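You operate a simulated robot arm through the tools that you are given. There is no shell and no other tool.

Carry out the task below with a simulated robot arm. There is one attempt and no reset: what you move stays moved.

## Task
Move both bands to the door end and wipe up the oil.
Fine: the cloth goes back. What is to be rubbed or washed off counts as gone when no trace of it is left.
Where things are to end (x, y in the base frame): white band within 0.06 m of [0.81, -0.38]; black band within 0.06 m of [0.72, -0.39].

The check looks at the end state, three seconds after you hand in, the way a careful person would. Anything else that was tipped, shoved, dropped, spilled or broken makes it a failure. Flat cloth is picked up by pressing the open fingertips on it (5 to 10 N) and closing them slowly along it; thin cloth reads only 2 to 8 mm in the jaws.

## Robot
A 7-joint arm with a two-finger parallel gripper, fixed in place. Base frame: the origin is on the floor under the middle of its stand, x ahead of it, y to its left, z up; the work surface is at about z = 0.9. Readings come in m, degrees, newtons and seconds.
It reaches about 1.058 m from its shoulder. Its first joint turns from -166.0 to 166.0 degrees. Payload 4.4 kg.
The tool frame sits at the grasp point between the pads (the TCP): z along the fingers, y along the line on which they close. The tips reach 0.023 m beyond it. Largest opening 0.094 m; finger width 0.038, thickness 0.01; the body of the gripper, 0.054 by 0.096 m, starts 0.039 m behind the TCP.
Orientation is that of the tool frame in the base frame, as a unit quaternion [w, x, y, z]. With the fingers straight down and closing along the base's y, the tool's x points along the base's -x, its y along +y and its z along -z.

## Interface
- The arm moves only by the tool move_arm. Its argument "series" is a list that holds one entry, the list of rows, each a list of 7 numbers: the turn, a rotation vector about the tool's x, y, z in units of 6 degrees (1.0 is 6 degrees), then the shift along the tool's x, y, z in units of 20 mm (1.0 is 20 mm), then the finger opening in m, from 0 to 0.094. In form: [[[wx, wy, wz, dx, dy, dz, hand], ...]]. A call has 1 to 20 rows; each row shifts and turns the commanded pose from where the row before left it, along the tool's axes as they then stand. A call with a number of a shift or a turn outside -1 to 1 is refused whole. Rows are played at 5 a second. More than 0.05 m and 8.6 degrees between two rows, or a gripper value outside its range, and nothing of the call is played. Where a pose cannot be reached the arm comes as near as it can. A force on the tool above 40 N (or 10 N above the force at the start of the call, whichever is more), or a blocked arm, ends the call early, and 0.2 s more pass. The fingers move at their own pace (about 0.108 m/s each) and stop on an object; they squeeze with about 27 N. The grip force told is the motor's: it shows also when the fingers shut on nothing. Time passes only in rows, and 0.2 s behind the last, so rows that do not move let the fingers close. The reply holds the time, the measured pose of the TCP, the force on the tool along the base axes, the opening and the grip force, in the units named above and with some noise, with the torque about the TCP (base axes, N m) and any sound that the robot's microphone picked up.
- Cameras (640 x 400 px; columns grow to the right, rows downward): "scene" is fixed at [0.4001, 0.4997, 1.6397]; the picture's right is [-1.00, -0.02, 0.00], its down [-0.01, 0.62, -0.79] and it looks along [0.02, -0.79, -0.62] (base axes); focal length 320 px, centre (320, 200). "wrist" rides on the gripper at [0.086, 0.016, -0.074] in the tool frame; the picture's right is [-0.18, 0.98, 0.00], its down [-0.58, -0.11, -0.81] and it looks along [-0.79, -0.15, 0.59] (tool axes); focal length 243 px, centre (320, 200). There is no depth. A picture from a camera that has moved, and an enlarged one, comes with that camera's place and axes in the base frame and with its lens.
- camera(camera): a new picture of that camera. The clock stands still meanwhile.
- close_up(camera, box): a new picture of the part [left, top, right, bottom] of that camera's present view, enlarged. The clock stands still meanwhile.
- sign_off(): hands the job in; it is judged then, once.

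Places have to be worked out from the pictures, the camera data and where the tool is seen. Open the gripper and draw the arm clear of the work before you hand the job in, unless the task says otherwise.

The tools are called after "Call:" as name(argument=value, ...) on one line, values as JSON. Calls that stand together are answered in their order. move_arm: Moves the arm, as the interface text tells. Its arguments: {"type":"object","properties":{"series":{"type":"array","items":{"type":"array","items":{"type":"array","items":{"type":"number"}}}}},"required":["series"]} The other tools are called the same way: camera (camera) takes a picture; close_up (camera, box) takes an enlarged picture of a part of a camera's view; sign_off () hands the job in.

At the start:

```text
time: 0.0
ee_pos: [0.2566, -0.498, 1.1537]
ee_rot: [-0.001, 0.001, 1.0, 0.0]
force: [0.0, 0.3, -0.3]
wrist_torque: [-0.02, 0.0, 0.0]
gripper_width: 0.0939
grip_force: 0.1
```

scene: 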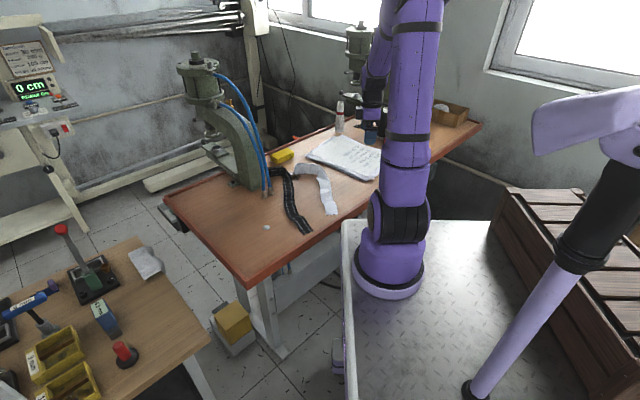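
wrist: 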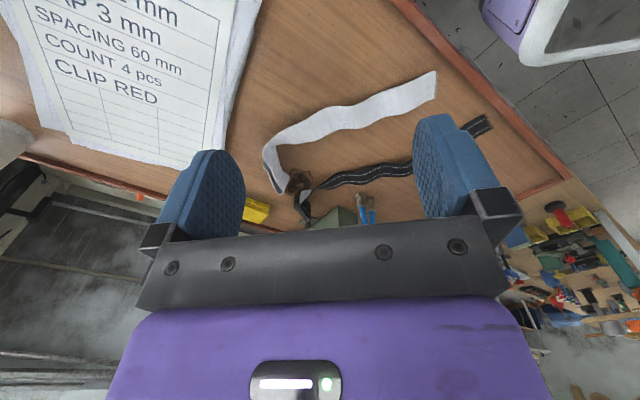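

I'll start by looking more closely at the bench: bands, oil, cloth and notes, from both cameras.

Call:
close_up(camera="scene", box=[240, 130, 400, 230])

Call:
close_up(camera="scene", box=[160, 150, 320, 250])

Call:
close_up(camera="wrist", box=[220, 40, 540, 240])

Call:
close_up(camera="wrist", box=[0, 0, 260, 163])

Call:
close_up(camera="scene", box=[320, 70, 480, 170])

Call:
close_up(camera="scene", box=[0, 220, 220, 358])

```text
4.00 times, centred on (320, 180) of scene
camera zoom: at [0.4001, 0.4997, 1.6397], right [-1.0, -0.02, 0.0], down [-0.01, 0.62, -0.79], along [0.02, -0.79, -0.62], focal length 1280 px, centre (320, 280)
```

zoom: 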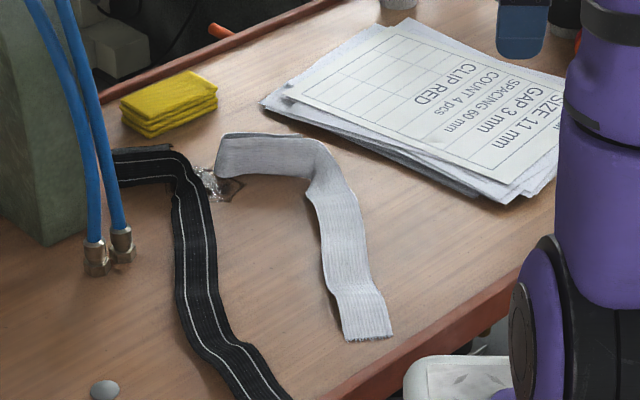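

```text
4.00 times, centred on (240, 200) of scene
camera zoom: at [0.4001, 0.4997, 1.6397], right [-1.0, -0.02, 0.0], down [-0.01, 0.62, -0.79], along [0.02, -0.79, -0.62], focal length 1280 px, centre (640, 200)
```

zoom: 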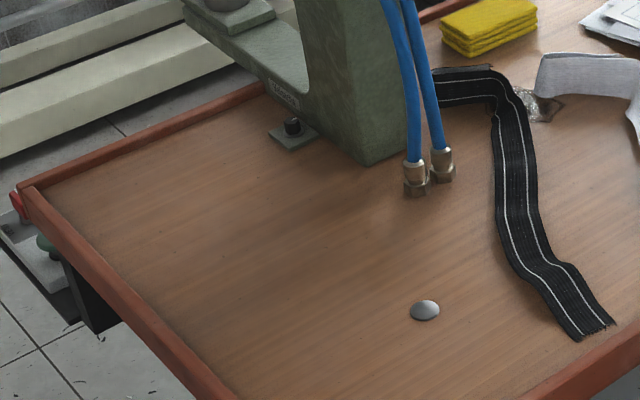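

```text
2.00 times, centred on (380, 140) of wrist
camera zoom: at [0.1688, -0.4835, 1.2294], right [0.18, 0.98, 0.0], down [0.58, -0.11, 0.81], along [0.79, -0.15, -0.59], focal length 485 px, centre (200, 320)
```

zoom: 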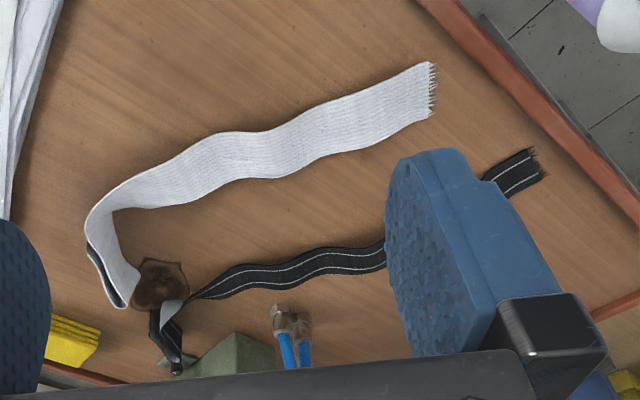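

```text
2.45 times, centred on (130, 82) of wrist
camera zoom: at [0.1688, -0.4835, 1.2294], right [0.18, 0.98, 0.0], down [0.58, -0.11, 0.81], along [0.79, -0.15, -0.59], focal length 595 px, centre (786, 491)
```

zoom: 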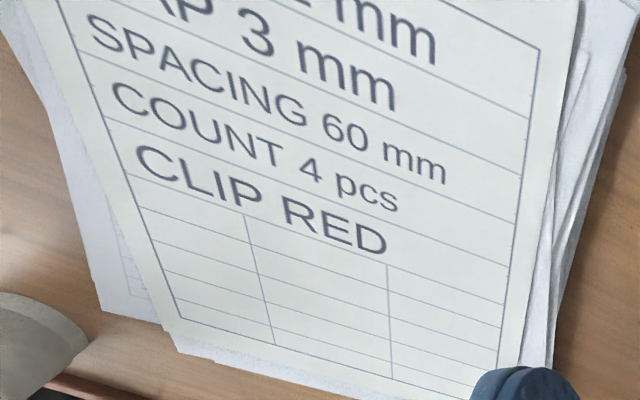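

```text
4.00 times, centred on (400, 120) of scene
camera zoom: at [0.4001, 0.4997, 1.6397], right [-1.0, -0.02, 0.0], down [-0.01, 0.62, -0.79], along [0.02, -0.79, -0.62], focal length 1280 px, centre (0, 520)
```

zoom: 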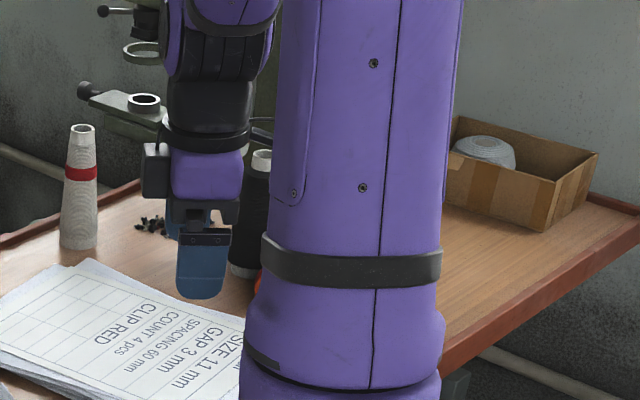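

```text
2.90 times, centred on (110, 289) of scene
camera zoom: at [0.4001, 0.4997, 1.6397], right [-1.0, -0.02, 0.0], down [-0.01, 0.62, -0.79], along [0.02, -0.79, -0.62], focal length 927 px, centre (929, -58)
```

zoom: 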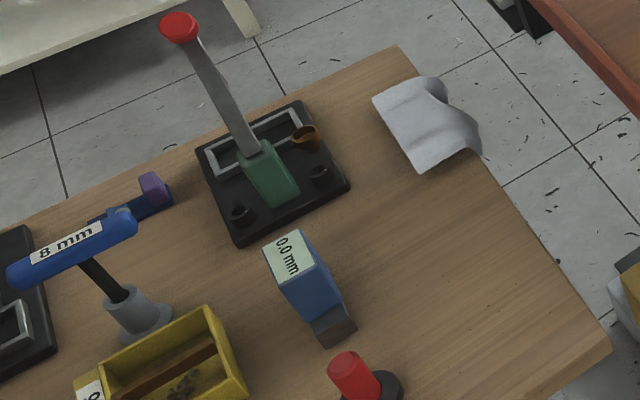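

The zoomed pictures are true enlargements, so I can zoom harder. The oil seems to be near (0.54, -0.60), where the far ends of both bands come together; I'll zoom in on it and on the two cloth candidates.

Call:
close_up(camera="scene", box=[258, 150, 322, 190])

Call:
close_up(camera="wrist", box=[250, 150, 346, 210])

Call:
close_up(camera="wrist", box=[232, 180, 296, 220])

Call:
close_up(camera="scene", box=[110, 230, 190, 280])

Call:
close_up(camera="scene", box=[160, 40, 320, 140])

Call:
close_up(camera="scene", box=[0, 40, 120, 115])

```text
10.00 times, centred on (290, 170) of scene
camera zoom: at [0.4001, 0.4997, 1.6397], right [-1.0, -0.02, 0.0], down [-0.01, 0.62, -0.79], along [0.02, -0.79, -0.62], focal length 3200 px, centre (620, 500)
```

zoom: 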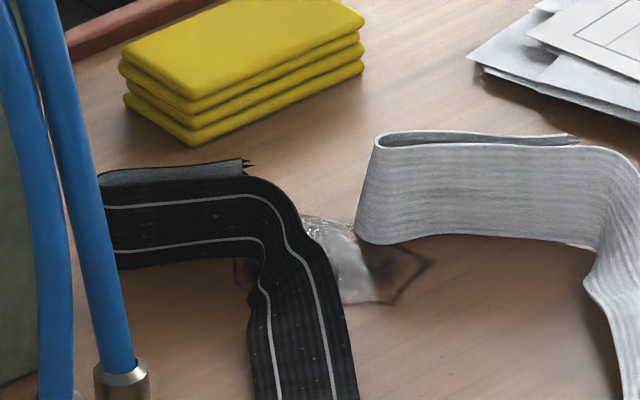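

```text
6.67 times, centred on (298, 180) of wrist
camera zoom: at [0.1688, -0.4835, 1.2294], right [0.18, 0.98, 0.0], down [0.58, -0.11, 0.81], along [0.79, -0.15, -0.59], focal length 1618 px, centre (467, 333)
```

zoom: 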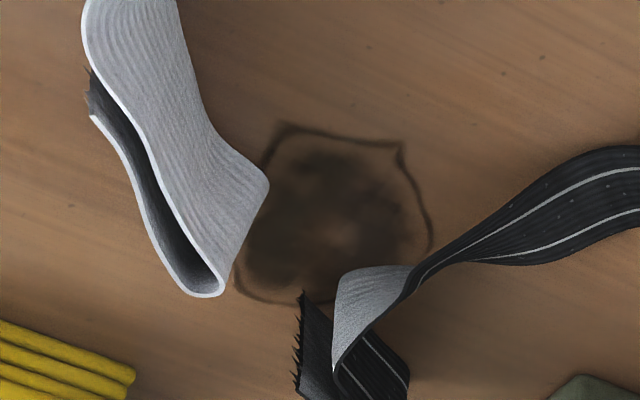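

```text
10.00 times, centred on (264, 200) of wrist
camera zoom: at [0.1688, -0.4835, 1.2294], right [0.18, 0.98, 0.0], down [0.58, -0.11, 0.81], along [0.79, -0.15, -0.59], focal length 2426 px, centre (880, 200)
```

zoom: 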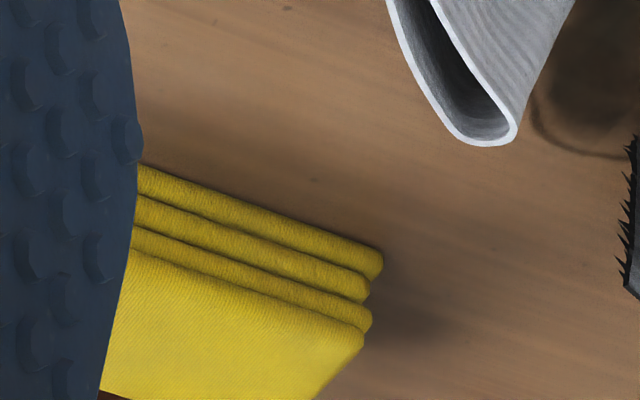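

```text
8.00 times, centred on (150, 255) of scene
camera zoom: at [0.4001, 0.4997, 1.6397], right [-1.0, -0.02, 0.0], down [-0.01, 0.62, -0.79], along [0.02, -0.79, -0.62], focal length 2560 px, centre (1680, -240)
```

zoom: 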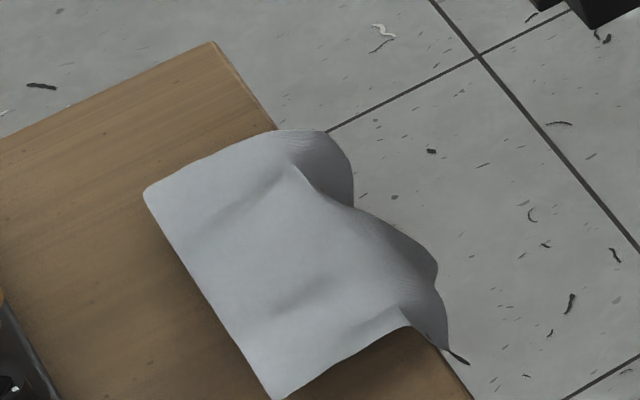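

```text
4.00 times, centred on (240, 90) of scene
camera zoom: at [0.4001, 0.4997, 1.6397], right [-1.0, -0.02, 0.0], down [-0.01, 0.62, -0.79], along [0.02, -0.79, -0.62], focal length 1280 px, centre (640, 640)
```

zoom: 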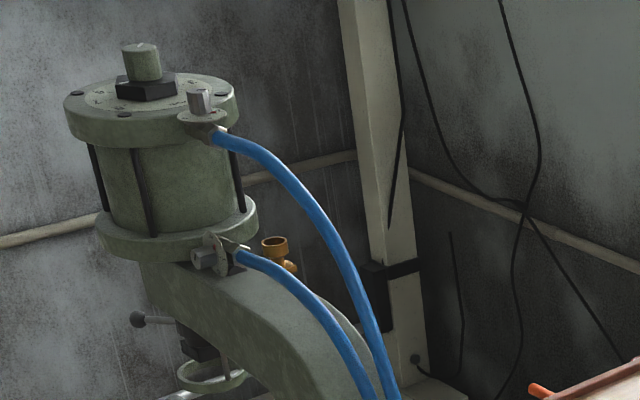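

```text
5.33 times, centred on (60, 78) of scene
camera zoom: at [0.4001, 0.4997, 1.6397], right [-1.0, -0.02, 0.0], down [-0.01, 0.62, -0.79], along [0.02, -0.79, -0.62], focal length 1706 px, centre (1707, 853)
```

zoom: 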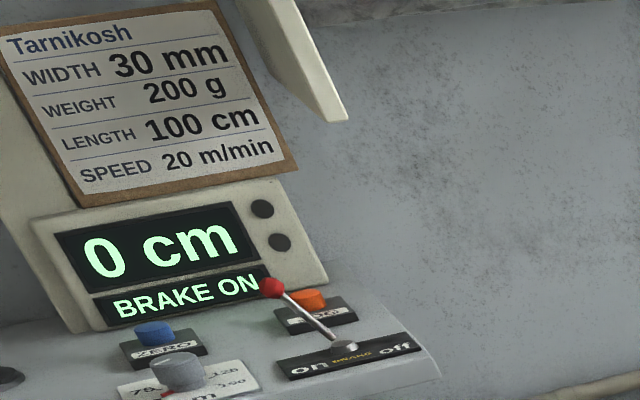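

The yellow folded duster beside the oil looks like the wiping cloth, and the oil patch sits between the white fold and the black band's corner. I'll move the arm over the bench, high up, to get better views.

Call:
move_arm(series=[[[0, 0, 0, -1, 0, -0.5, 0.094], [0, 0, 0, -1, 0, -0.5, 0.094], [0, 0, 0, -1, 0, -0.5, 0.094], [0, 0, 0, -1, 0, -0.5, 0.094], [0, 0, 0, -1, 0, -0.5, 0.094], [0, 0, 0, -1, 0, -0.5, 0.094], [0, 0, 0, 0, 0, 0, 0.094]]])

```text
time: 1.6
ee_pos: [0.3761, -0.4981, 1.2162]
ee_rot: [0.0, 0.0, 1.0, 0.0]
force: [-0.6, -0.2, -0.1]
wrist_torque: [-0.03, -0.01, 0.02]
gripper_width: 0.0941
grip_force: 0.0
```

The arm is now at (0.376, -0.498, 1.216). I'll take a wrist view and a scene view from here.

Call:
camera(camera="wrist")

Call:
camera(camera="scene")

Call:
close_up(camera="wrist", box=[160, 0, 480, 200])

```text
taken
camera wrist: at [0.2889, -0.483, 1.2897], right [0.18, 0.98, 0.0], down [0.58, -0.11, 0.81], along [0.79, -0.15, -0.59], focal length 243 px, centre (320, 200)
```

wrist: 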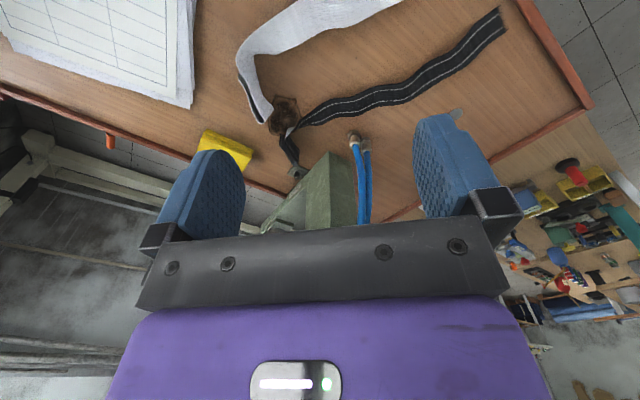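

```text
taken
```

scene: 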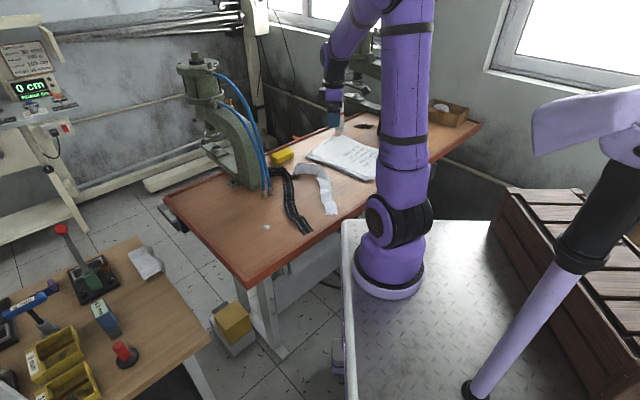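

```text
2.00 times, centred on (320, 100) of wrist
camera zoom: at [0.2889, -0.483, 1.2897], right [0.18, 0.98, 0.0], down [0.58, -0.11, 0.81], along [0.79, -0.15, -0.59], focal length 485 px, centre (320, 400)
```

zoom: 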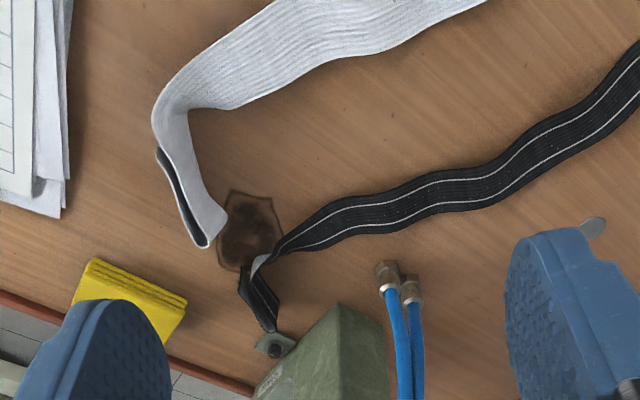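

The survey shows the oil at about x 0.50–0.585, y -0.635…-0.565, with the yellow cloth at about (0.58, -0.73) turned 45°. I'll zoom on both bands to judge how they lie (flat or tilted) before I grip.

Call:
close_up(camera="wrist", box=[220, 0, 412, 120])

Call:
close_up(camera="wrist", box=[220, 80, 348, 160])

Call:
close_up(camera="scene", box=[270, 160, 350, 210])

Call:
close_up(camera="scene", box=[256, 185, 352, 245])

```text
3.33 times, centred on (316, 60) of wrist
camera zoom: at [0.2889, -0.483, 1.2897], right [0.18, 0.98, 0.0], down [0.58, -0.11, 0.81], along [0.79, -0.15, -0.59], focal length 809 px, centre (333, 667)
```

zoom: 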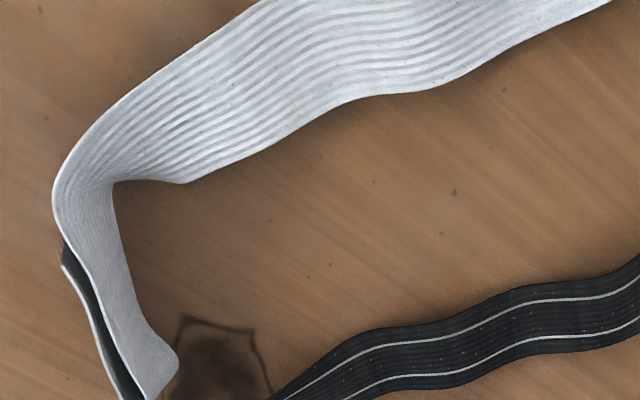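

```text
5.00 times, centred on (284, 120) of wrist
camera zoom: at [0.2889, -0.483, 1.2897], right [0.18, 0.98, 0.0], down [0.58, -0.11, 0.81], along [0.79, -0.15, -0.59], focal length 1213 px, centre (500, 600)
```

zoom: 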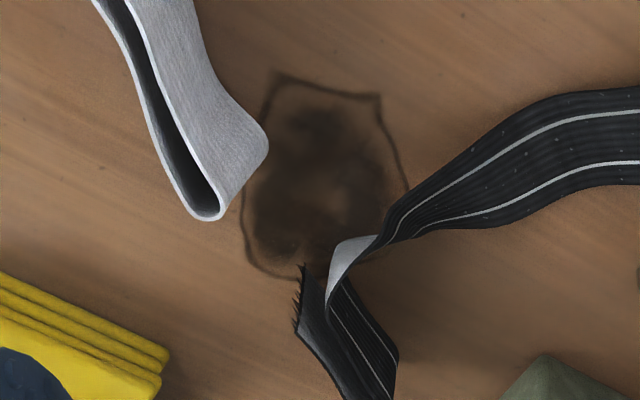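

```text
8.00 times, centred on (310, 185) of scene
camera zoom: at [0.4001, 0.4997, 1.6397], right [-1.0, -0.02, 0.0], down [-0.01, 0.62, -0.79], along [0.02, -0.79, -0.62], focal length 2560 px, centre (400, 320)
```

zoom: 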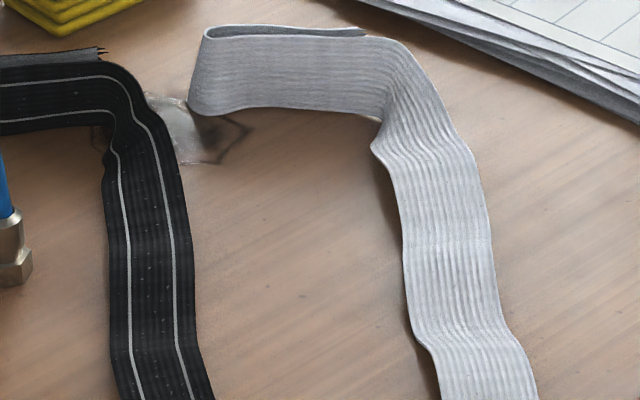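

```text
6.67 times, centred on (304, 215) of scene
camera zoom: at [0.4001, 0.4997, 1.6397], right [-1.0, -0.02, 0.0], down [-0.01, 0.62, -0.79], along [0.02, -0.79, -0.62], focal length 2133 px, centre (427, 100)
```

zoom: 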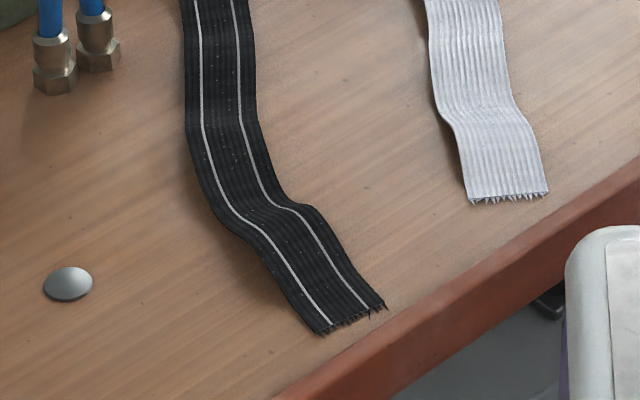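

The near parts of both bands lie flat, while the far ends stand on edge in a U. I'll start with white: move over its flat middle at about (0.413, -0.545), turn about 11° to line up with the band, and come down to a hover to check.

Call:
move_arm(series=[[[0, 0, 0, -0.94, -0.8, 0.5, 0.05], [0, 0, 0, -0.93, -0.8, 0.5, 0.05], [0, 0, 0, 0, -0.75, 1, 0.05], [0, 0, -0.92, 0, 0, 1, 0.05], [0, 0, -0.92, 0, 0, 1, 0.05], [0, 0, 0, 0, 0, 1, 0.05], [0, 0, 0, 0, 0, 1, 0.05], [0, 0, 0, 0, 0, 1, 0.05], [0, 0, 0, 0, 0, 1, 0.05], [0, 0, 0, 0, 0, 1, 0.05], [0, 0, 0, 0, 0, 1, 0.05], [0, 0, 0, 0, 0, 1, 0.05], [0, 0, 0, 0, 0, 0.5, 0.05], [0, 0, 0, 0, 0, 0, 0.05]]])

Call:
camera(camera="wrist")

Call:
close_up(camera="scene", box=[250, 130, 410, 230])

```text
time: 4.6
ee_pos: [0.4136, -0.5448, 0.985]
ee_rot: [0.0, -0.096, 0.995, -0.001]
force: [1.0, -0.4, 0.8]
wrist_torque: [-0.03, -0.01, -0.03]
gripper_width: 0.0499
grip_force: 0.1
```

```text
taken
camera wrist: at [0.3247, -0.5474, 1.0598], right [-0.01, 1.0, 0.0], down [0.59, 0.0, 0.81], along [0.81, 0.01, -0.59], focal length 243 px, centre (320, 200)
```

wrist: 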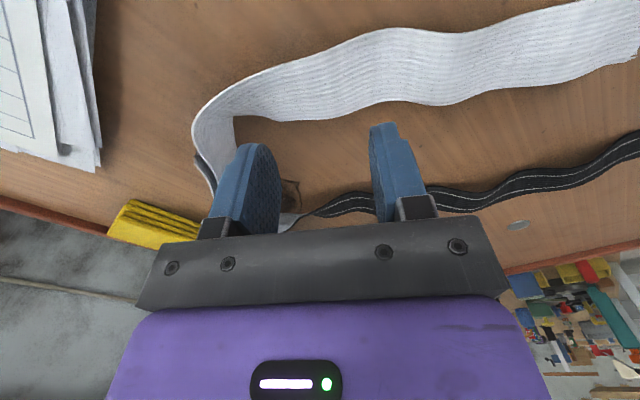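

```text
4.00 times, centred on (330, 180) of scene
camera zoom: at [0.4001, 0.4997, 1.6397], right [-1.0, -0.02, 0.0], down [-0.01, 0.62, -0.79], along [0.02, -0.79, -0.62], focal length 1280 px, centre (280, 280)
```

zoom: 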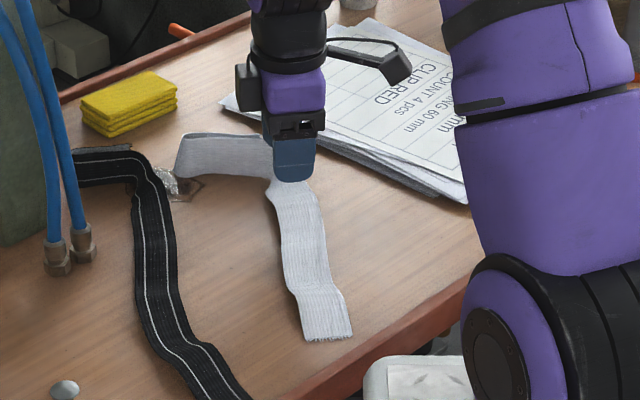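

Hover at (0.414, -0.545, 0.985) is right over the white band, which runs a little more slanted here. I'll turn 8° more, shift 3 mm, and come down slowly towards first touch.

Call:
move_arm(series=[[[0, 0, -0.7, 0.15, 0, 0.8, 0.05], [0, 0, -0.7, 0, 0, 0.8, 0.05], [0, 0, 0, 0, 0, 0.4, 0.05], [0, 0, 0, 0, 0, 0.2, 0.05], [0, 0, 0, 0, 0, 0.2, 0.05], [0, 0, 0, 0, 0, 0.2, 0.05], [0, 0, 0, 0, 0, 0.1, 0.05], [0, 0, 0, 0, 0, 0.1, 0.05], [0, 0, 0, 0, 0, 0, 0.05]]])

Call:
camera(camera="wrist")

```text
time: 6.6
ee_pos: [0.4106, -0.5454, 0.9305]
ee_rot: [-0.001, -0.169, 0.986, 0.0]
force: [-0.2, -0.8, 0.1]
wrist_torque: [0.0, 0.01, -0.04]
gripper_width: 0.0503
grip_force: 0.1
```

```text
taken
camera wrist: at [0.3226, -0.5608, 1.0034], right [-0.15, 0.99, 0.0], down [0.58, 0.09, 0.81], along [0.8, 0.12, -0.59], focal length 243 px, centre (320, 200)
```

wrist: 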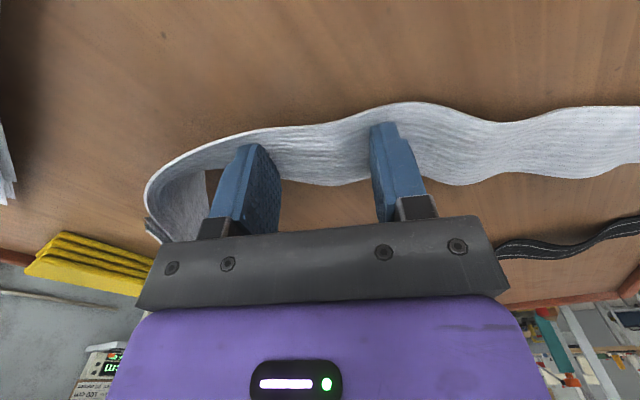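

The tips hover about 7 mm over the band, a touch on its near edge. I'll shift 7 mm across to centre, then press down gently in 1–2 mm steps and read the force.

Call:
move_arm(series=[[[0, 0, 0, -0.35, 0, 0, 0.05], [0, 0, 0, 0, 0, 0.1, 0.05], [0, 0, 0, 0, 0, 0.1, 0.05], [0, 0, 0, 0, 0, 0.1, 0.05], [0, 0, 0, 0, 0, 0, 0.05]]])

```text
time: 7.5
ee_pos: [0.4173, -0.5448, 0.9279]
ee_rot: [0.0, -0.17, 0.985, -0.002]
force: [-2.0, 4.2, 18.7]
wrist_torque: [0.62, 0.27, 0.0]
gripper_width: 0.0518
grip_force: 2.5
stopped in row 4: the force on the tool passed its limit at 46 N (the readings are from after the stop); the commanded pose is now the measured one
```

Contact came earlier than expected, at TCP z≈0.928, and the touch is stiff (18.7 N now). I'll back off a fraction of a millimetre and look for 5–10 N.

Call:
move_arm(series=[[[0, 0, 0, 0, 0, -0.04, 0.05], [0, 0, 0, 0, 0, 0, 0.05]]])

Call:
camera(camera="wrist")

```text
time: 8.1
ee_pos: [0.4184, -0.5444, 0.93]
ee_rot: [0.0, -0.169, 0.986, -0.001]
force: [-2.8, 2.6, 15.4]
wrist_torque: [0.49, 0.22, -0.01]
gripper_width: 0.0518
grip_force: 1.5
```

```text
taken
camera wrist: at [0.3295, -0.5589, 1.0017], right [-0.15, 0.99, 0.0], down [0.58, 0.09, 0.81], along [0.8, 0.12, -0.59], focal length 243 px, centre (320, 200)
```

wrist: 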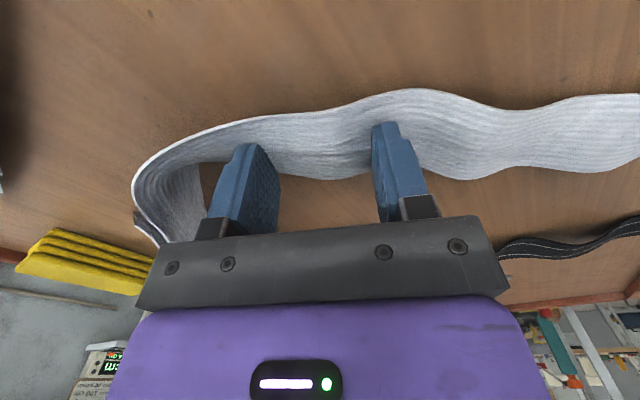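

Still 15 N; I'll ease up another 0.7 mm to reach the 5–10 N window.

Call:
move_arm(series=[[[0, 0, 0, 0, 0, -0.035, 0.05], [0, 0, 0, 0, 0, 0, 0.05], [0, 0, 0, 0, 0, 0, 0.05]]])

```text
time: 8.9
ee_pos: [0.4182, -0.5436, 0.9287]
ee_rot: [0.0, -0.169, 0.986, -0.002]
force: [-1.8, 1.6, 4.7]
wrist_torque: [0.16, 0.07, 0.07]
gripper_width: 0.0509
grip_force: 1.0
```

Now 4.7 N. I'll press 0.2 mm more (about 8 N) and close slowly along the band.

Call:
move_arm(series=[[[0, 0, 0, 0, 0, 0.012, 0.05], [0, 0, 0, 0, 0, 0, 0.045], [0, 0, 0, 0, 0, 0, 0.04], [0, 0, 0, 0, 0, 0, 0.035], [0, 0, 0, 0, 0, 0, 0.03], [0, 0, 0, 0, 0, 0, 0.025], [0, 0, 0, 0, 0, 0, 0.02], [0, 0, 0, 0, 0, 0, 0.015], [0, 0, 0, 0, 0, 0, 0.01], [0, 0, 0, 0, 0, 0, 0.005], [0, 0, 0, 0, 0, 0, 0.0], [0, 0, 0, 0, 0, 0, 0.0], [0, 0, 0, 0, 0, 0, 0.0]]])

Call:
camera(camera="wrist")

Call:
close_up(camera="scene", box=[270, 140, 366, 200])

```text
time: 11.7
ee_pos: [0.419, -0.5438, 0.9276]
ee_rot: [0.0, -0.17, 0.985, -0.002]
force: [0.9, 0.8, 7.0]
wrist_torque: [0.01, 0.03, 0.0]
gripper_width: 0.0003
grip_force: 26.8
```

```text
taken
camera wrist: at [0.33, -0.5593, 1.0019], right [-0.15, 0.99, 0.0], down [0.58, 0.09, 0.81], along [0.8, 0.12, -0.59], focal length 243 px, centre (320, 200)
```

wrist: 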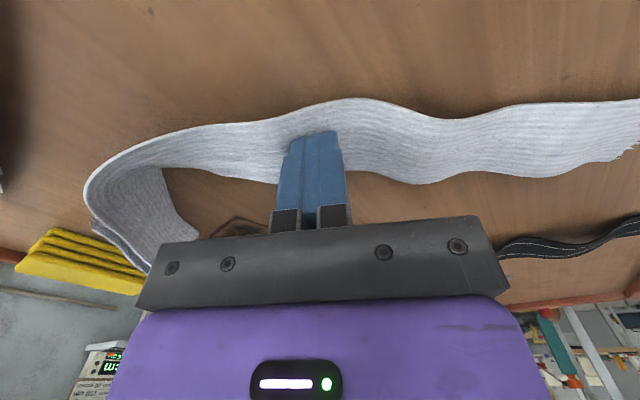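

```text
6.67 times, centred on (318, 170) of scene
camera zoom: at [0.4001, 0.4997, 1.6397], right [-1.0, -0.02, 0.0], down [-0.01, 0.62, -0.79], along [0.02, -0.79, -0.62], focal length 2133 px, centre (333, 400)
```

zoom: 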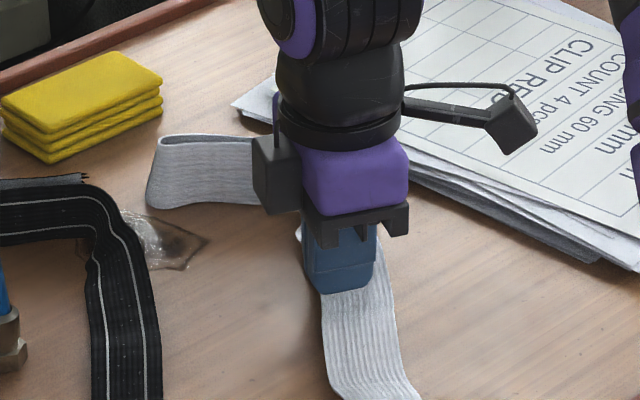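

The jaws read 0.3 mm, so the fingers slid over this stiff webbing and only nudged the band about 2 cm. The far section stands on edge, which is a much surer grip, so I'll lift off and look again.

Call:
move_arm(series=[[[0, 0, 0, 0, 0, -0.3, 0.01], [0, 0, 0, 0, 0, -1, 0.04], [0, 0, 0, 0, 0, -1, 0.07], [0, 0, 0, 0, 0, -1, 0.08], [0, 0, 0, 0, 0, -1, 0.08], [0, 0, 0, 0, 0, -1, 0.08], [0, 0, 0, 0, 0, -1, 0.08], [0, 0, 0, 0, 0, 0, 0.08]]])

Call:
camera(camera="wrist")

Call:
close_up(camera="scene", box=[258, 150, 354, 210])

```text
time: 13.5
ee_pos: [0.4178, -0.5447, 1.0527]
ee_rot: [0.001, -0.17, 0.985, -0.002]
force: [-1.2, -0.1, -0.8]
wrist_torque: [0.0, 0.0, 0.02]
gripper_width: 0.08
grip_force: 0.1
```

```text
taken
camera wrist: at [0.33, -0.5587, 1.1278], right [-0.15, 0.99, 0.0], down [0.58, 0.09, 0.81], along [0.8, 0.12, -0.59], focal length 243 px, centre (320, 200)
```

wrist: 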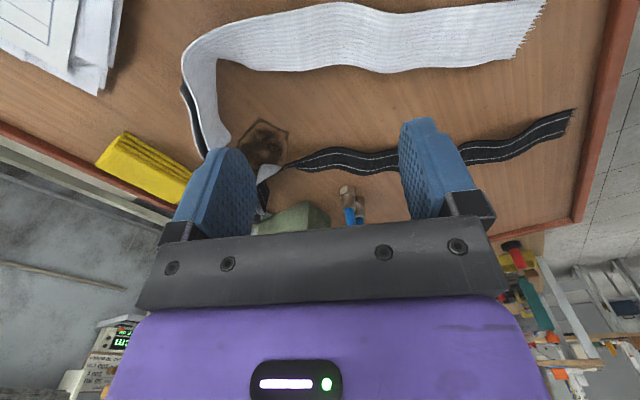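

```text
6.67 times, centred on (306, 180) of scene
camera zoom: at [0.4001, 0.4997, 1.6397], right [-1.0, -0.02, 0.0], down [-0.01, 0.62, -0.79], along [0.02, -0.79, -0.62], focal length 2133 px, centre (413, 333)
```

zoom: 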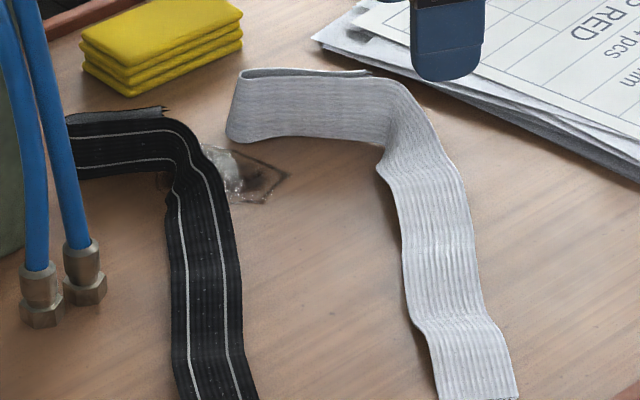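

The white band moved as a stiff piece about 2.5 cm towards -y, away from the oil. Its far section stands vertically along x at y≈-0.635…-0.665, about 43 mm high, so I'll turn the tool straight, go above (0.475, -0.648), and check before straddling it.

Call:
move_arm(series=[[[0, 0, 0.82, 0, 0, 0, 0.085], [0, 0, 0.82, 0, 0, 0, 0.085], [0, 0, 0.82, 0, 0, 0, 0.085], [0, 0, 0.81, 0, 0, 0, 0.085], [0, 0, 0, -0.5, -0.85, 0, 0.085], [0, 0, 0, -0.5, -0.85, 0, 0.085], [0, 0, 0, -0.5, -0.85, 0, 0.085], [0, 0, 0, -0.5, -0.85, 0, 0.085], [0, 0, 0, -0.4, -0.85, 0, 0.085], [0, 0, 0, -0.4, -0.9, 0, 0.085], [0, 0, 0, 0, 0, 0, 0.085]]])

Call:
camera(camera="wrist")

Call:
close_up(camera="scene", box=[258, 120, 386, 200])

```text
time: 15.9
ee_pos: [0.4725, -0.6481, 1.0554]
ee_rot: [0.001, 0.001, 1.0, -0.002]
force: [0.0, -0.2, 0.1]
wrist_torque: [0.0, 0.0, 0.0]
gripper_width: 0.0852
grip_force: 0.1
```

```text
taken
camera wrist: at [0.3856, -0.6319, 1.1287], right [0.19, 0.98, 0.0], down [0.58, -0.11, 0.81], along [0.79, -0.15, -0.59], focal length 243 px, centre (320, 200)
```

wrist: 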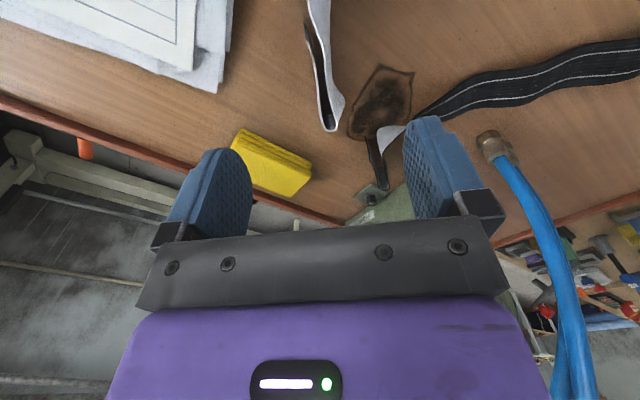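

```text
5.00 times, centred on (322, 160) of scene
camera zoom: at [0.4001, 0.4997, 1.6397], right [-1.0, -0.02, 0.0], down [-0.01, 0.62, -0.79], along [0.02, -0.79, -0.62], focal length 1600 px, centre (310, 400)
```

zoom: 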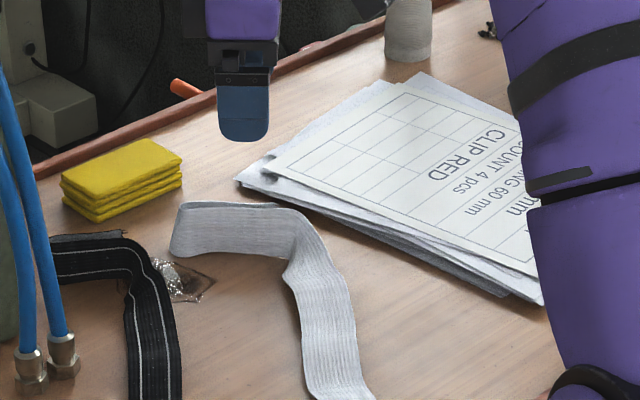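

From above, the white U's two layers sit at y≈-0.638 and -0.655, centred between the open fingers. I'll shift 8 mm in +x to clear the twist, narrow the opening to 0.07, and go down to z≈0.935.

Call:
move_arm(series=[[[0, 0, 0, -0.45, 0, 0, 0.07], [0, 0, 0, 0, 0, 1, 0.07], [0, 0, 0, 0, 0, 1, 0.07], [0, 0, 0, 0, 0, 1, 0.07], [0, 0, 0, 0, 0, 1, 0.07], [0, 0, 0, 0, 0, 1, 0.07], [0, 0, 0, 0, 0, 0.6, 0.07], [0, 0, 0, 0, 0, 0.2, 0.07], [0, 0, 0, 0, 0, 0.2, 0.07], [0, 0, 0, 0, 0, 0, 0.07]]])

Call:
camera(camera="wrist")

Call:
close_up(camera="scene", box=[258, 120, 386, 200])

```text
time: 18.1
ee_pos: [0.4839, -0.6481, 0.9341]
ee_rot: [0.002, 0.001, 1.0, -0.002]
force: [-0.1, -0.5, -0.2]
wrist_torque: [-0.01, -0.01, -0.01]
gripper_width: 0.0699
grip_force: 0.1
```

```text
taken
camera wrist: at [0.3954, -0.6328, 1.0082], right [0.19, 0.98, 0.0], down [0.58, -0.11, 0.81], along [0.79, -0.15, -0.59], focal length 243 px, centre (320, 200)
```

wrist: 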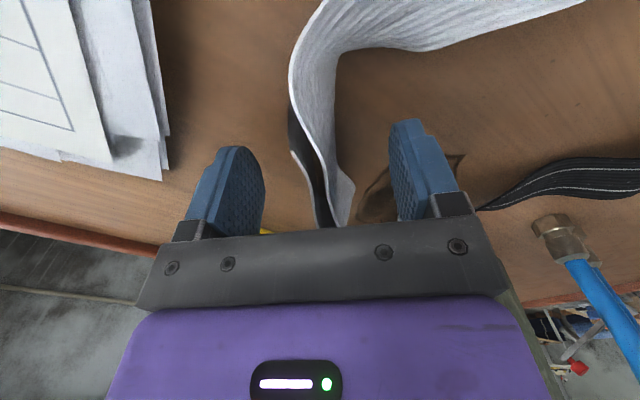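

```text
5.00 times, centred on (322, 160) of scene
camera zoom: at [0.4001, 0.4997, 1.6397], right [-1.0, -0.02, 0.0], down [-0.01, 0.62, -0.79], along [0.02, -0.79, -0.62], focal length 1600 px, centre (310, 400)
```

zoom: 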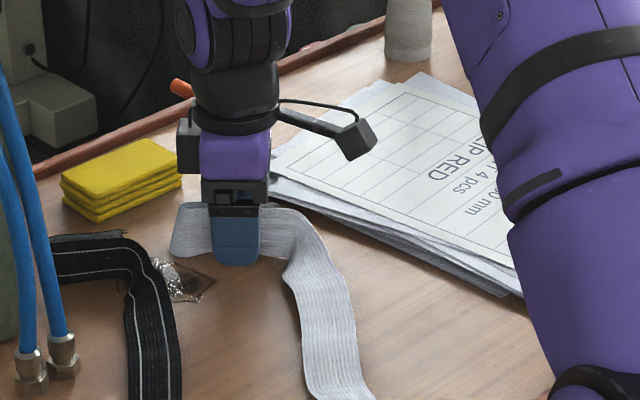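

The white standing section runs right between the fingers with no contact. I'll close slowly on it and check the opening.

Call:
move_arm(series=[[[0, 0, 0, 0, 0, 0, 0.06], [0, 0, 0, 0, 0, 0, 0.05], [0, 0, 0, 0, 0, 0, 0.04], [0, 0, 0, 0, 0, 0, 0.03], [0, 0, 0, 0, 0, 0, 0.02], [0, 0, 0, 0, 0, 0, 0.01], [0, 0, 0, 0, 0, 0, 0.0], [0, 0, 0, 0, 0, 0, 0.0], [0, 0, 0, 0, 0, 0, 0.0]]])

Call:
camera(camera="wrist")

```text
time: 20.1
ee_pos: [0.4827, -0.6483, 0.9345]
ee_rot: [-0.001, 0.001, 1.0, -0.002]
force: [0.2, -0.9, 0.4]
wrist_torque: [0.05, 0.02, 0.07]
gripper_width: 0.0192
grip_force: 26.9
```

```text
taken
camera wrist: at [0.3954, -0.6328, 1.0082], right [0.19, 0.98, 0.0], down [0.58, -0.11, 0.81], along [0.79, -0.15, -0.59], focal length 243 px, centre (320, 200)
```

wrist: 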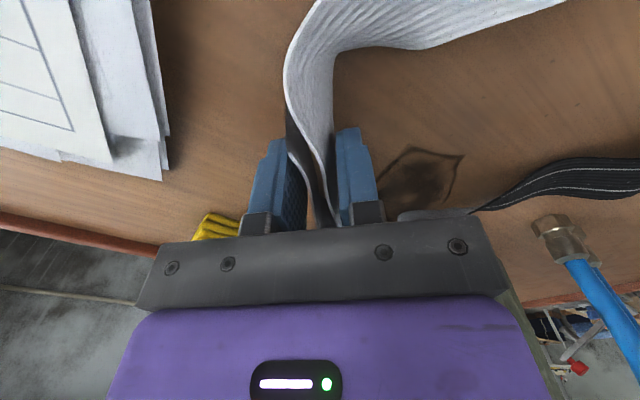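

Gripped: the jaws stopped at 19 mm with 27 N on the double layer. I'll lift straight up 6 cm slowly and look.

Call:
move_arm(series=[[[0, 0, 0, 0, 0, -0.3, 0.0], [0, 0, 0, 0, 0, -0.5, 0.0], [0, 0, 0, 0, 0, -0.7, 0.0], [0, 0, 0, 0, 0, -0.8, 0.0], [0, 0, 0, 0, 0, -0.7, 0.0], [0, 0, 0, 0, 0, 0, 0.0]]])

Call:
camera(camera="wrist")

Call:
close_up(camera="scene", box=[240, 110, 400, 210])

```text
time: 21.5
ee_pos: [0.4828, -0.6482, 0.9943]
ee_rot: [0.001, 0.001, 1.0, -0.001]
force: [0.8, 0.1, -0.1]
wrist_torque: [0.01, -0.02, 0.02]
gripper_width: 0.0191
grip_force: 27.4
```

```text
taken
camera wrist: at [0.3949, -0.6327, 1.0681], right [0.19, 0.98, 0.0], down [0.58, -0.11, 0.81], along [0.79, -0.15, -0.59], focal length 243 px, centre (320, 200)
```

wrist: 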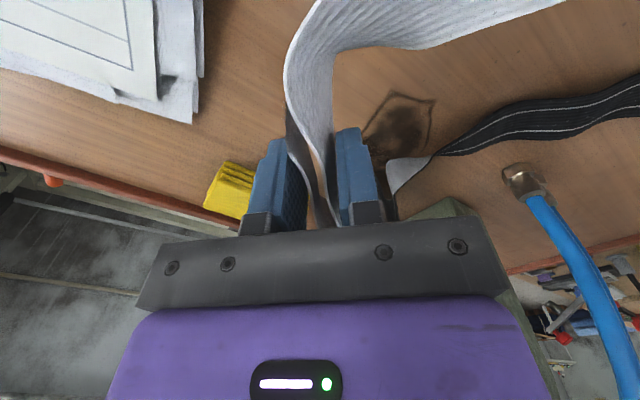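

```text
4.00 times, centred on (320, 160) of scene
camera zoom: at [0.4001, 0.4997, 1.6397], right [-1.0, -0.02, 0.0], down [-0.01, 0.62, -0.79], along [0.02, -0.79, -0.62], focal length 1280 px, centre (320, 360)
```

zoom: 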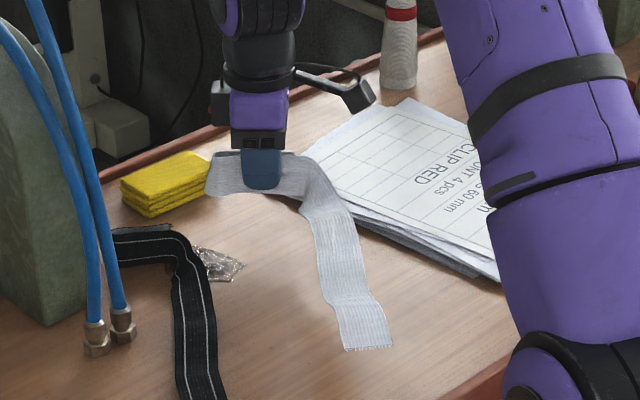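

The band behaves like a stiff body: it lifted whole, holding its L-shape, with a firm grip. I'll carry it up and out over the free front part of the bench, then look at the press area before choosing how to turn it.

Call:
move_arm(series=[[[0, 0, 0, 0, 0, -1, 0], [0, 0, 0, 0, 0, -1, 0], [0, 0, 0, 0, 0, -1, 0], [0, 0, 0, 0, 0, -1, 0], [0, 0, 0, 0, 0, -1, 0], [0, 0, 0, 0, 0, -1, 0], [0, 0, 0, 0, 0, -1, 0], [0, 0, 0, 0, 1, 0, 0], [0, 0, 0, 0, 1, 0, 0], [0, 0, 0, 0, 1, 0, 0], [0, 0, 0, 0, 1, 0, 0], [0, 0, 0, 0, 1, 0, 0], [0, 0, 0, 0, 1, 0, 0], [0, 0, 0, 0, 1, 0, 0], [0, 0, 0, 0, 1, 0, 0], [0, 0, 0, 0, 1, 0, 0], [0, 0, 0, 0, 1, 0, 0], [0, 0, 0, 0, 1, 0, 0], [0, 0, 0, 0, 1, 0, 0], [0, 0, 0, 0, 0, 0, 0]]])

Call:
camera(camera="wrist")

Call:
camera(camera="scene")

```text
time: 25.7
ee_pos: [0.4842, -0.4079, 1.1336]
ee_rot: [0.001, 0.0, 1.0, -0.002]
force: [0.4, 0.6, -0.8]
wrist_torque: [0.0, 0.01, 0.0]
gripper_width: 0.0188
grip_force: 27.3
```

```text
taken
camera wrist: at [0.3958, -0.3912, 1.2076], right [0.19, 0.98, 0.0], down [0.58, -0.11, 0.81], along [0.79, -0.15, -0.59], focal length 243 px, centre (320, 200)
```

wrist: 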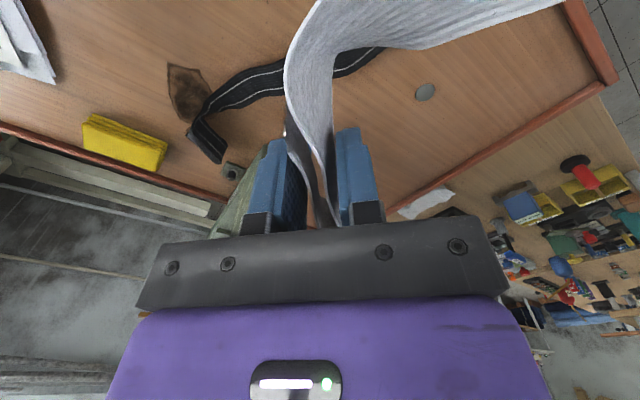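

```text
taken
```

scene: 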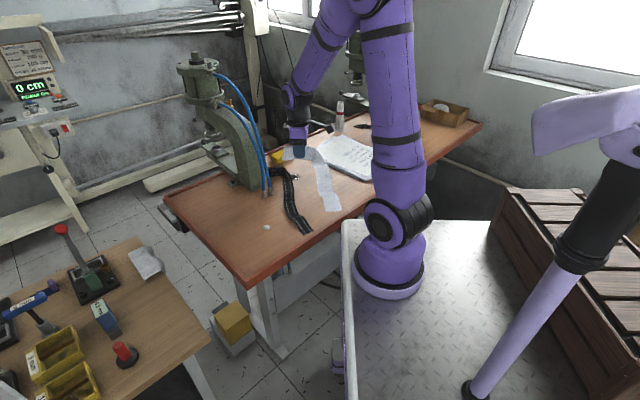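

The front corner of the bench is confirmed at (0.626, -0.056). I'll carry the band to about (0.60, -0.25) and then start turning it clockwise, checking that the wrist follows.

Call:
move_arm(series=[[[0, 0, 0, -0.75, 1, 0, 0], [0, 0, 0, -0.75, 1, 0, 0], [0, 0, 0, -0.75, 1, 0, 0], [0, 0, 0, -0.75, 1, 0, 0], [0, 0, 0, -0.75, 1, 0, 0], [0, 0, 0, -0.75, 1, 0, 0], [0, 0, 0, -0.75, 1, 0, 0], [0, 0, 0, -0.55, 0.9, 0, 0], [0, 0, 1, 0, 0, 0, 0], [0, 0, 1, 0, 0, 0, 0], [0, 0, 1, 0, 0, 0, 0], [0, 0, 1, 0, 0, 0, 0], [0, 0, 1, 0, 0, 0, 0], [0, 0, 1, 0, 0, 0, 0], [0, 0, 1, 0, 0, 0, 0], [0, 0, 1, 0, 0, 0, 0], [0, 0, 1, 0, 0, 0, 0], [0, 0, 1, 0, 0, 0, 0], [0, 0, 0, 0, 0, 0, 0]]])

Call:
camera(camera="wrist")

Call:
camera(camera="scene")

```text
time: 29.7
ee_pos: [0.6001, -0.2506, 1.133]
ee_rot: [0.001, 0.501, 0.865, -0.001]
force: [-0.2, -0.3, -1.5]
wrist_torque: [-0.01, 0.0, 0.01]
gripper_width: 0.0192
grip_force: 27.5
```

```text
taken
camera wrist: at [0.5694, -0.1673, 1.2067], right [0.94, 0.33, 0.0], down [0.19, -0.56, 0.81], along [0.27, -0.76, -0.59], focal length 243 px, centre (320, 200)
```

wrist: 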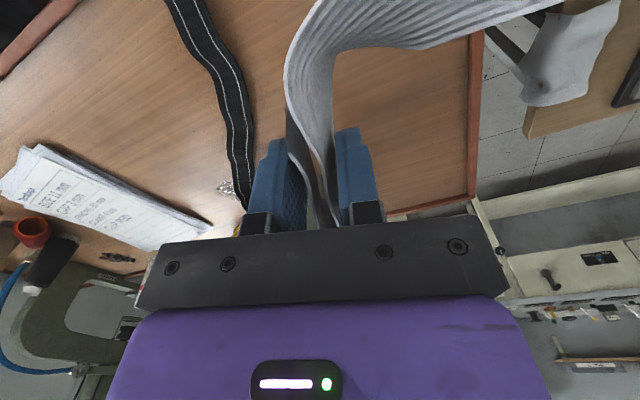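

```text
taken
```

scene: 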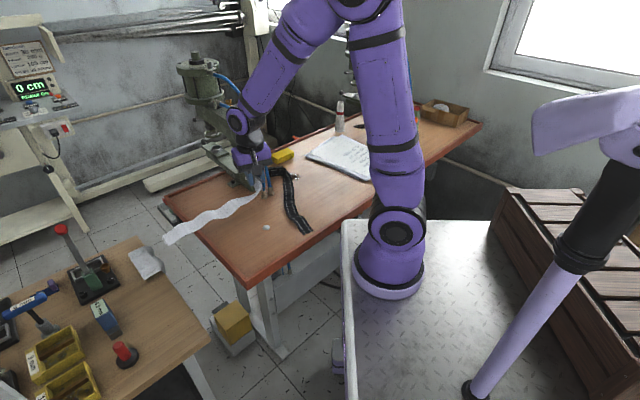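

The wrist followed the 60° turn. I'll keep turning clockwise 86° more in place, well clear of the press, and check.

Call:
move_arm(series=[[[0, 0, 1, 0, 0, 0, 0], [0, 0, 1, 0, 0, 0, 0], [0, 0, 1, 0, 0, 0, 0], [0, 0, 1, 0, 0, 0, 0], [0, 0, 1, 0, 0, 0, 0], [0, 0, 1, 0, 0, 0, 0], [0, 0, 1, 0, 0, 0, 0], [0, 0, 1, 0, 0, 0, 0], [0, 0, 1, 0, 0, 0, 0], [0, 0, 1, 0, 0, 0, 0], [0, 0, 1, 0, 0, 0, 0], [0, 0, 1, 0, 0, 0, 0], [0, 0, 1, 0, 0, 0, 0], [0, 0, 1, 0, 0, 0, 0], [0, 0, 0.33, 0, 0, 0, 0], [0, 0, 0, 0, 0, 0, 0]]])

Call:
camera(camera="wrist")

Call:
camera(camera="scene")

```text
time: 33.1
ee_pos: [0.6004, -0.25, 1.1336]
ee_rot: [0.002, 0.957, 0.291, -0.001]
force: [-1.0, -0.5, -0.2]
wrist_torque: [-0.01, 0.0, -0.01]
gripper_width: 0.0193
grip_force: 27.1
```

```text
taken
camera wrist: at [0.679, -0.2158, 1.2071], right [0.39, -0.92, 0.0], down [-0.54, -0.23, 0.81], along [-0.74, -0.32, -0.59], focal length 243 px, centre (320, 200)
```

wrist: 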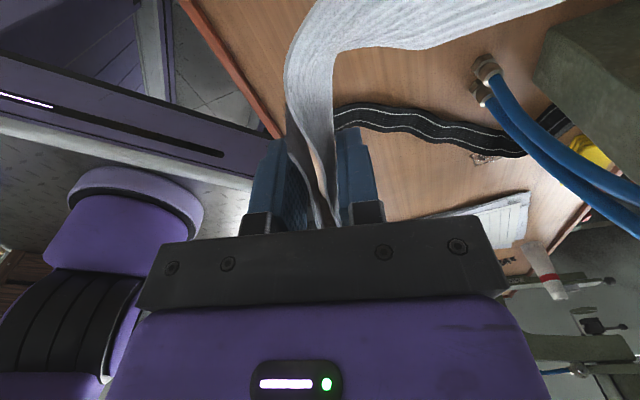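

```text
taken
```

scene: 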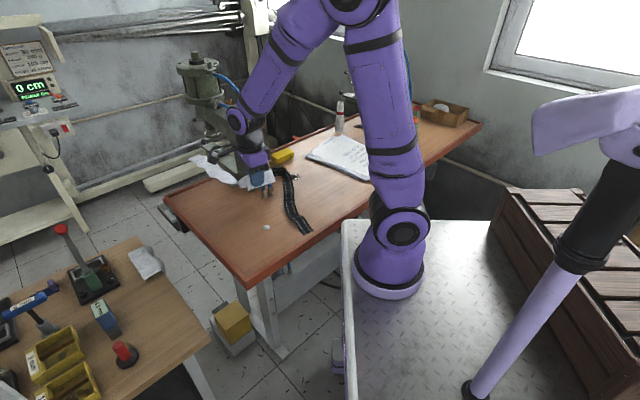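

The full -146° turn worked and the band's flat arm now points along the door edge towards the back. Before moving it to the place, I'll check the clearance of that arm from the press.

Call:
close_up(camera="scene", box=[150, 30, 310, 130])

Call:
close_up(camera="scene", box=[150, 120, 310, 220])

Call:
close_up(camera="wrist", box=[400, 0, 640, 150])

```text
4.00 times, centred on (230, 80) of scene
camera zoom: at [0.4001, 0.4997, 1.6397], right [-1.0, -0.02, 0.0], down [-0.01, 0.62, -0.79], along [0.02, -0.79, -0.62], focal length 1280 px, centre (680, 680)
```

zoom: 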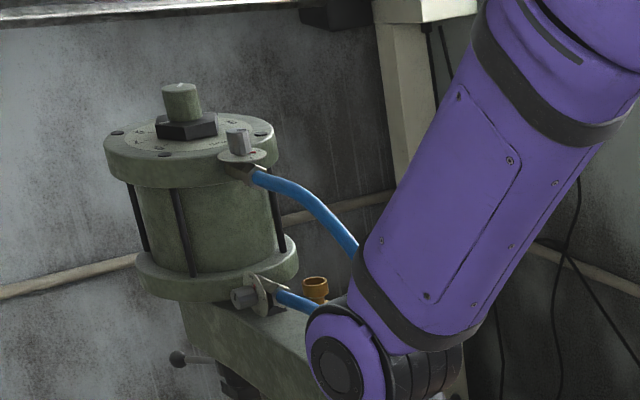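

```text
4.00 times, centred on (230, 170) of scene
camera zoom: at [0.4001, 0.4997, 1.6397], right [-1.0, -0.02, 0.0], down [-0.01, 0.62, -0.79], along [0.02, -0.79, -0.62], focal length 1280 px, centre (680, 320)
```

zoom: 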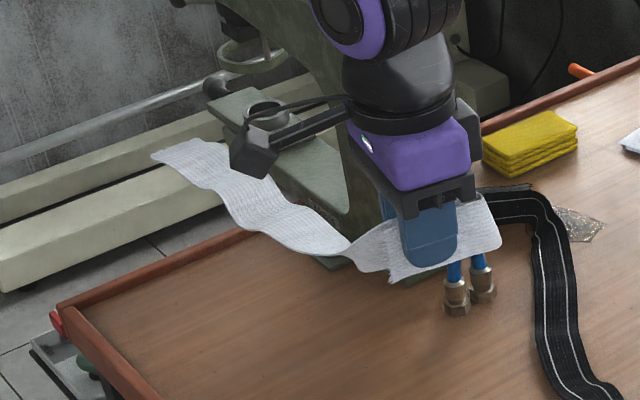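

```text
2.67 times, centred on (520, 75) of wrist
camera zoom: at [0.679, -0.2158, 1.2071], right [0.39, -0.92, 0.0], down [-0.54, -0.23, 0.81], along [-0.74, -0.32, -0.59], focal length 647 px, centre (-213, 533)
```

zoom: 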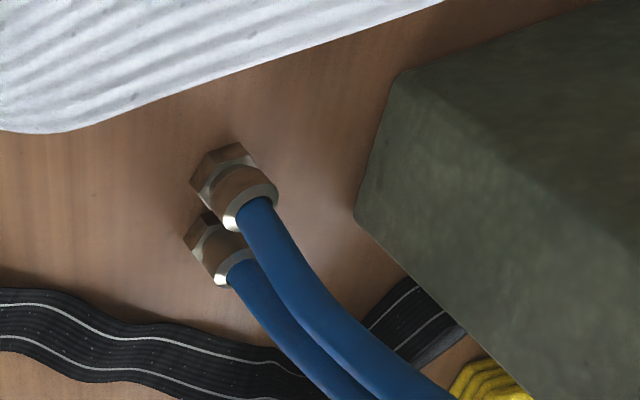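

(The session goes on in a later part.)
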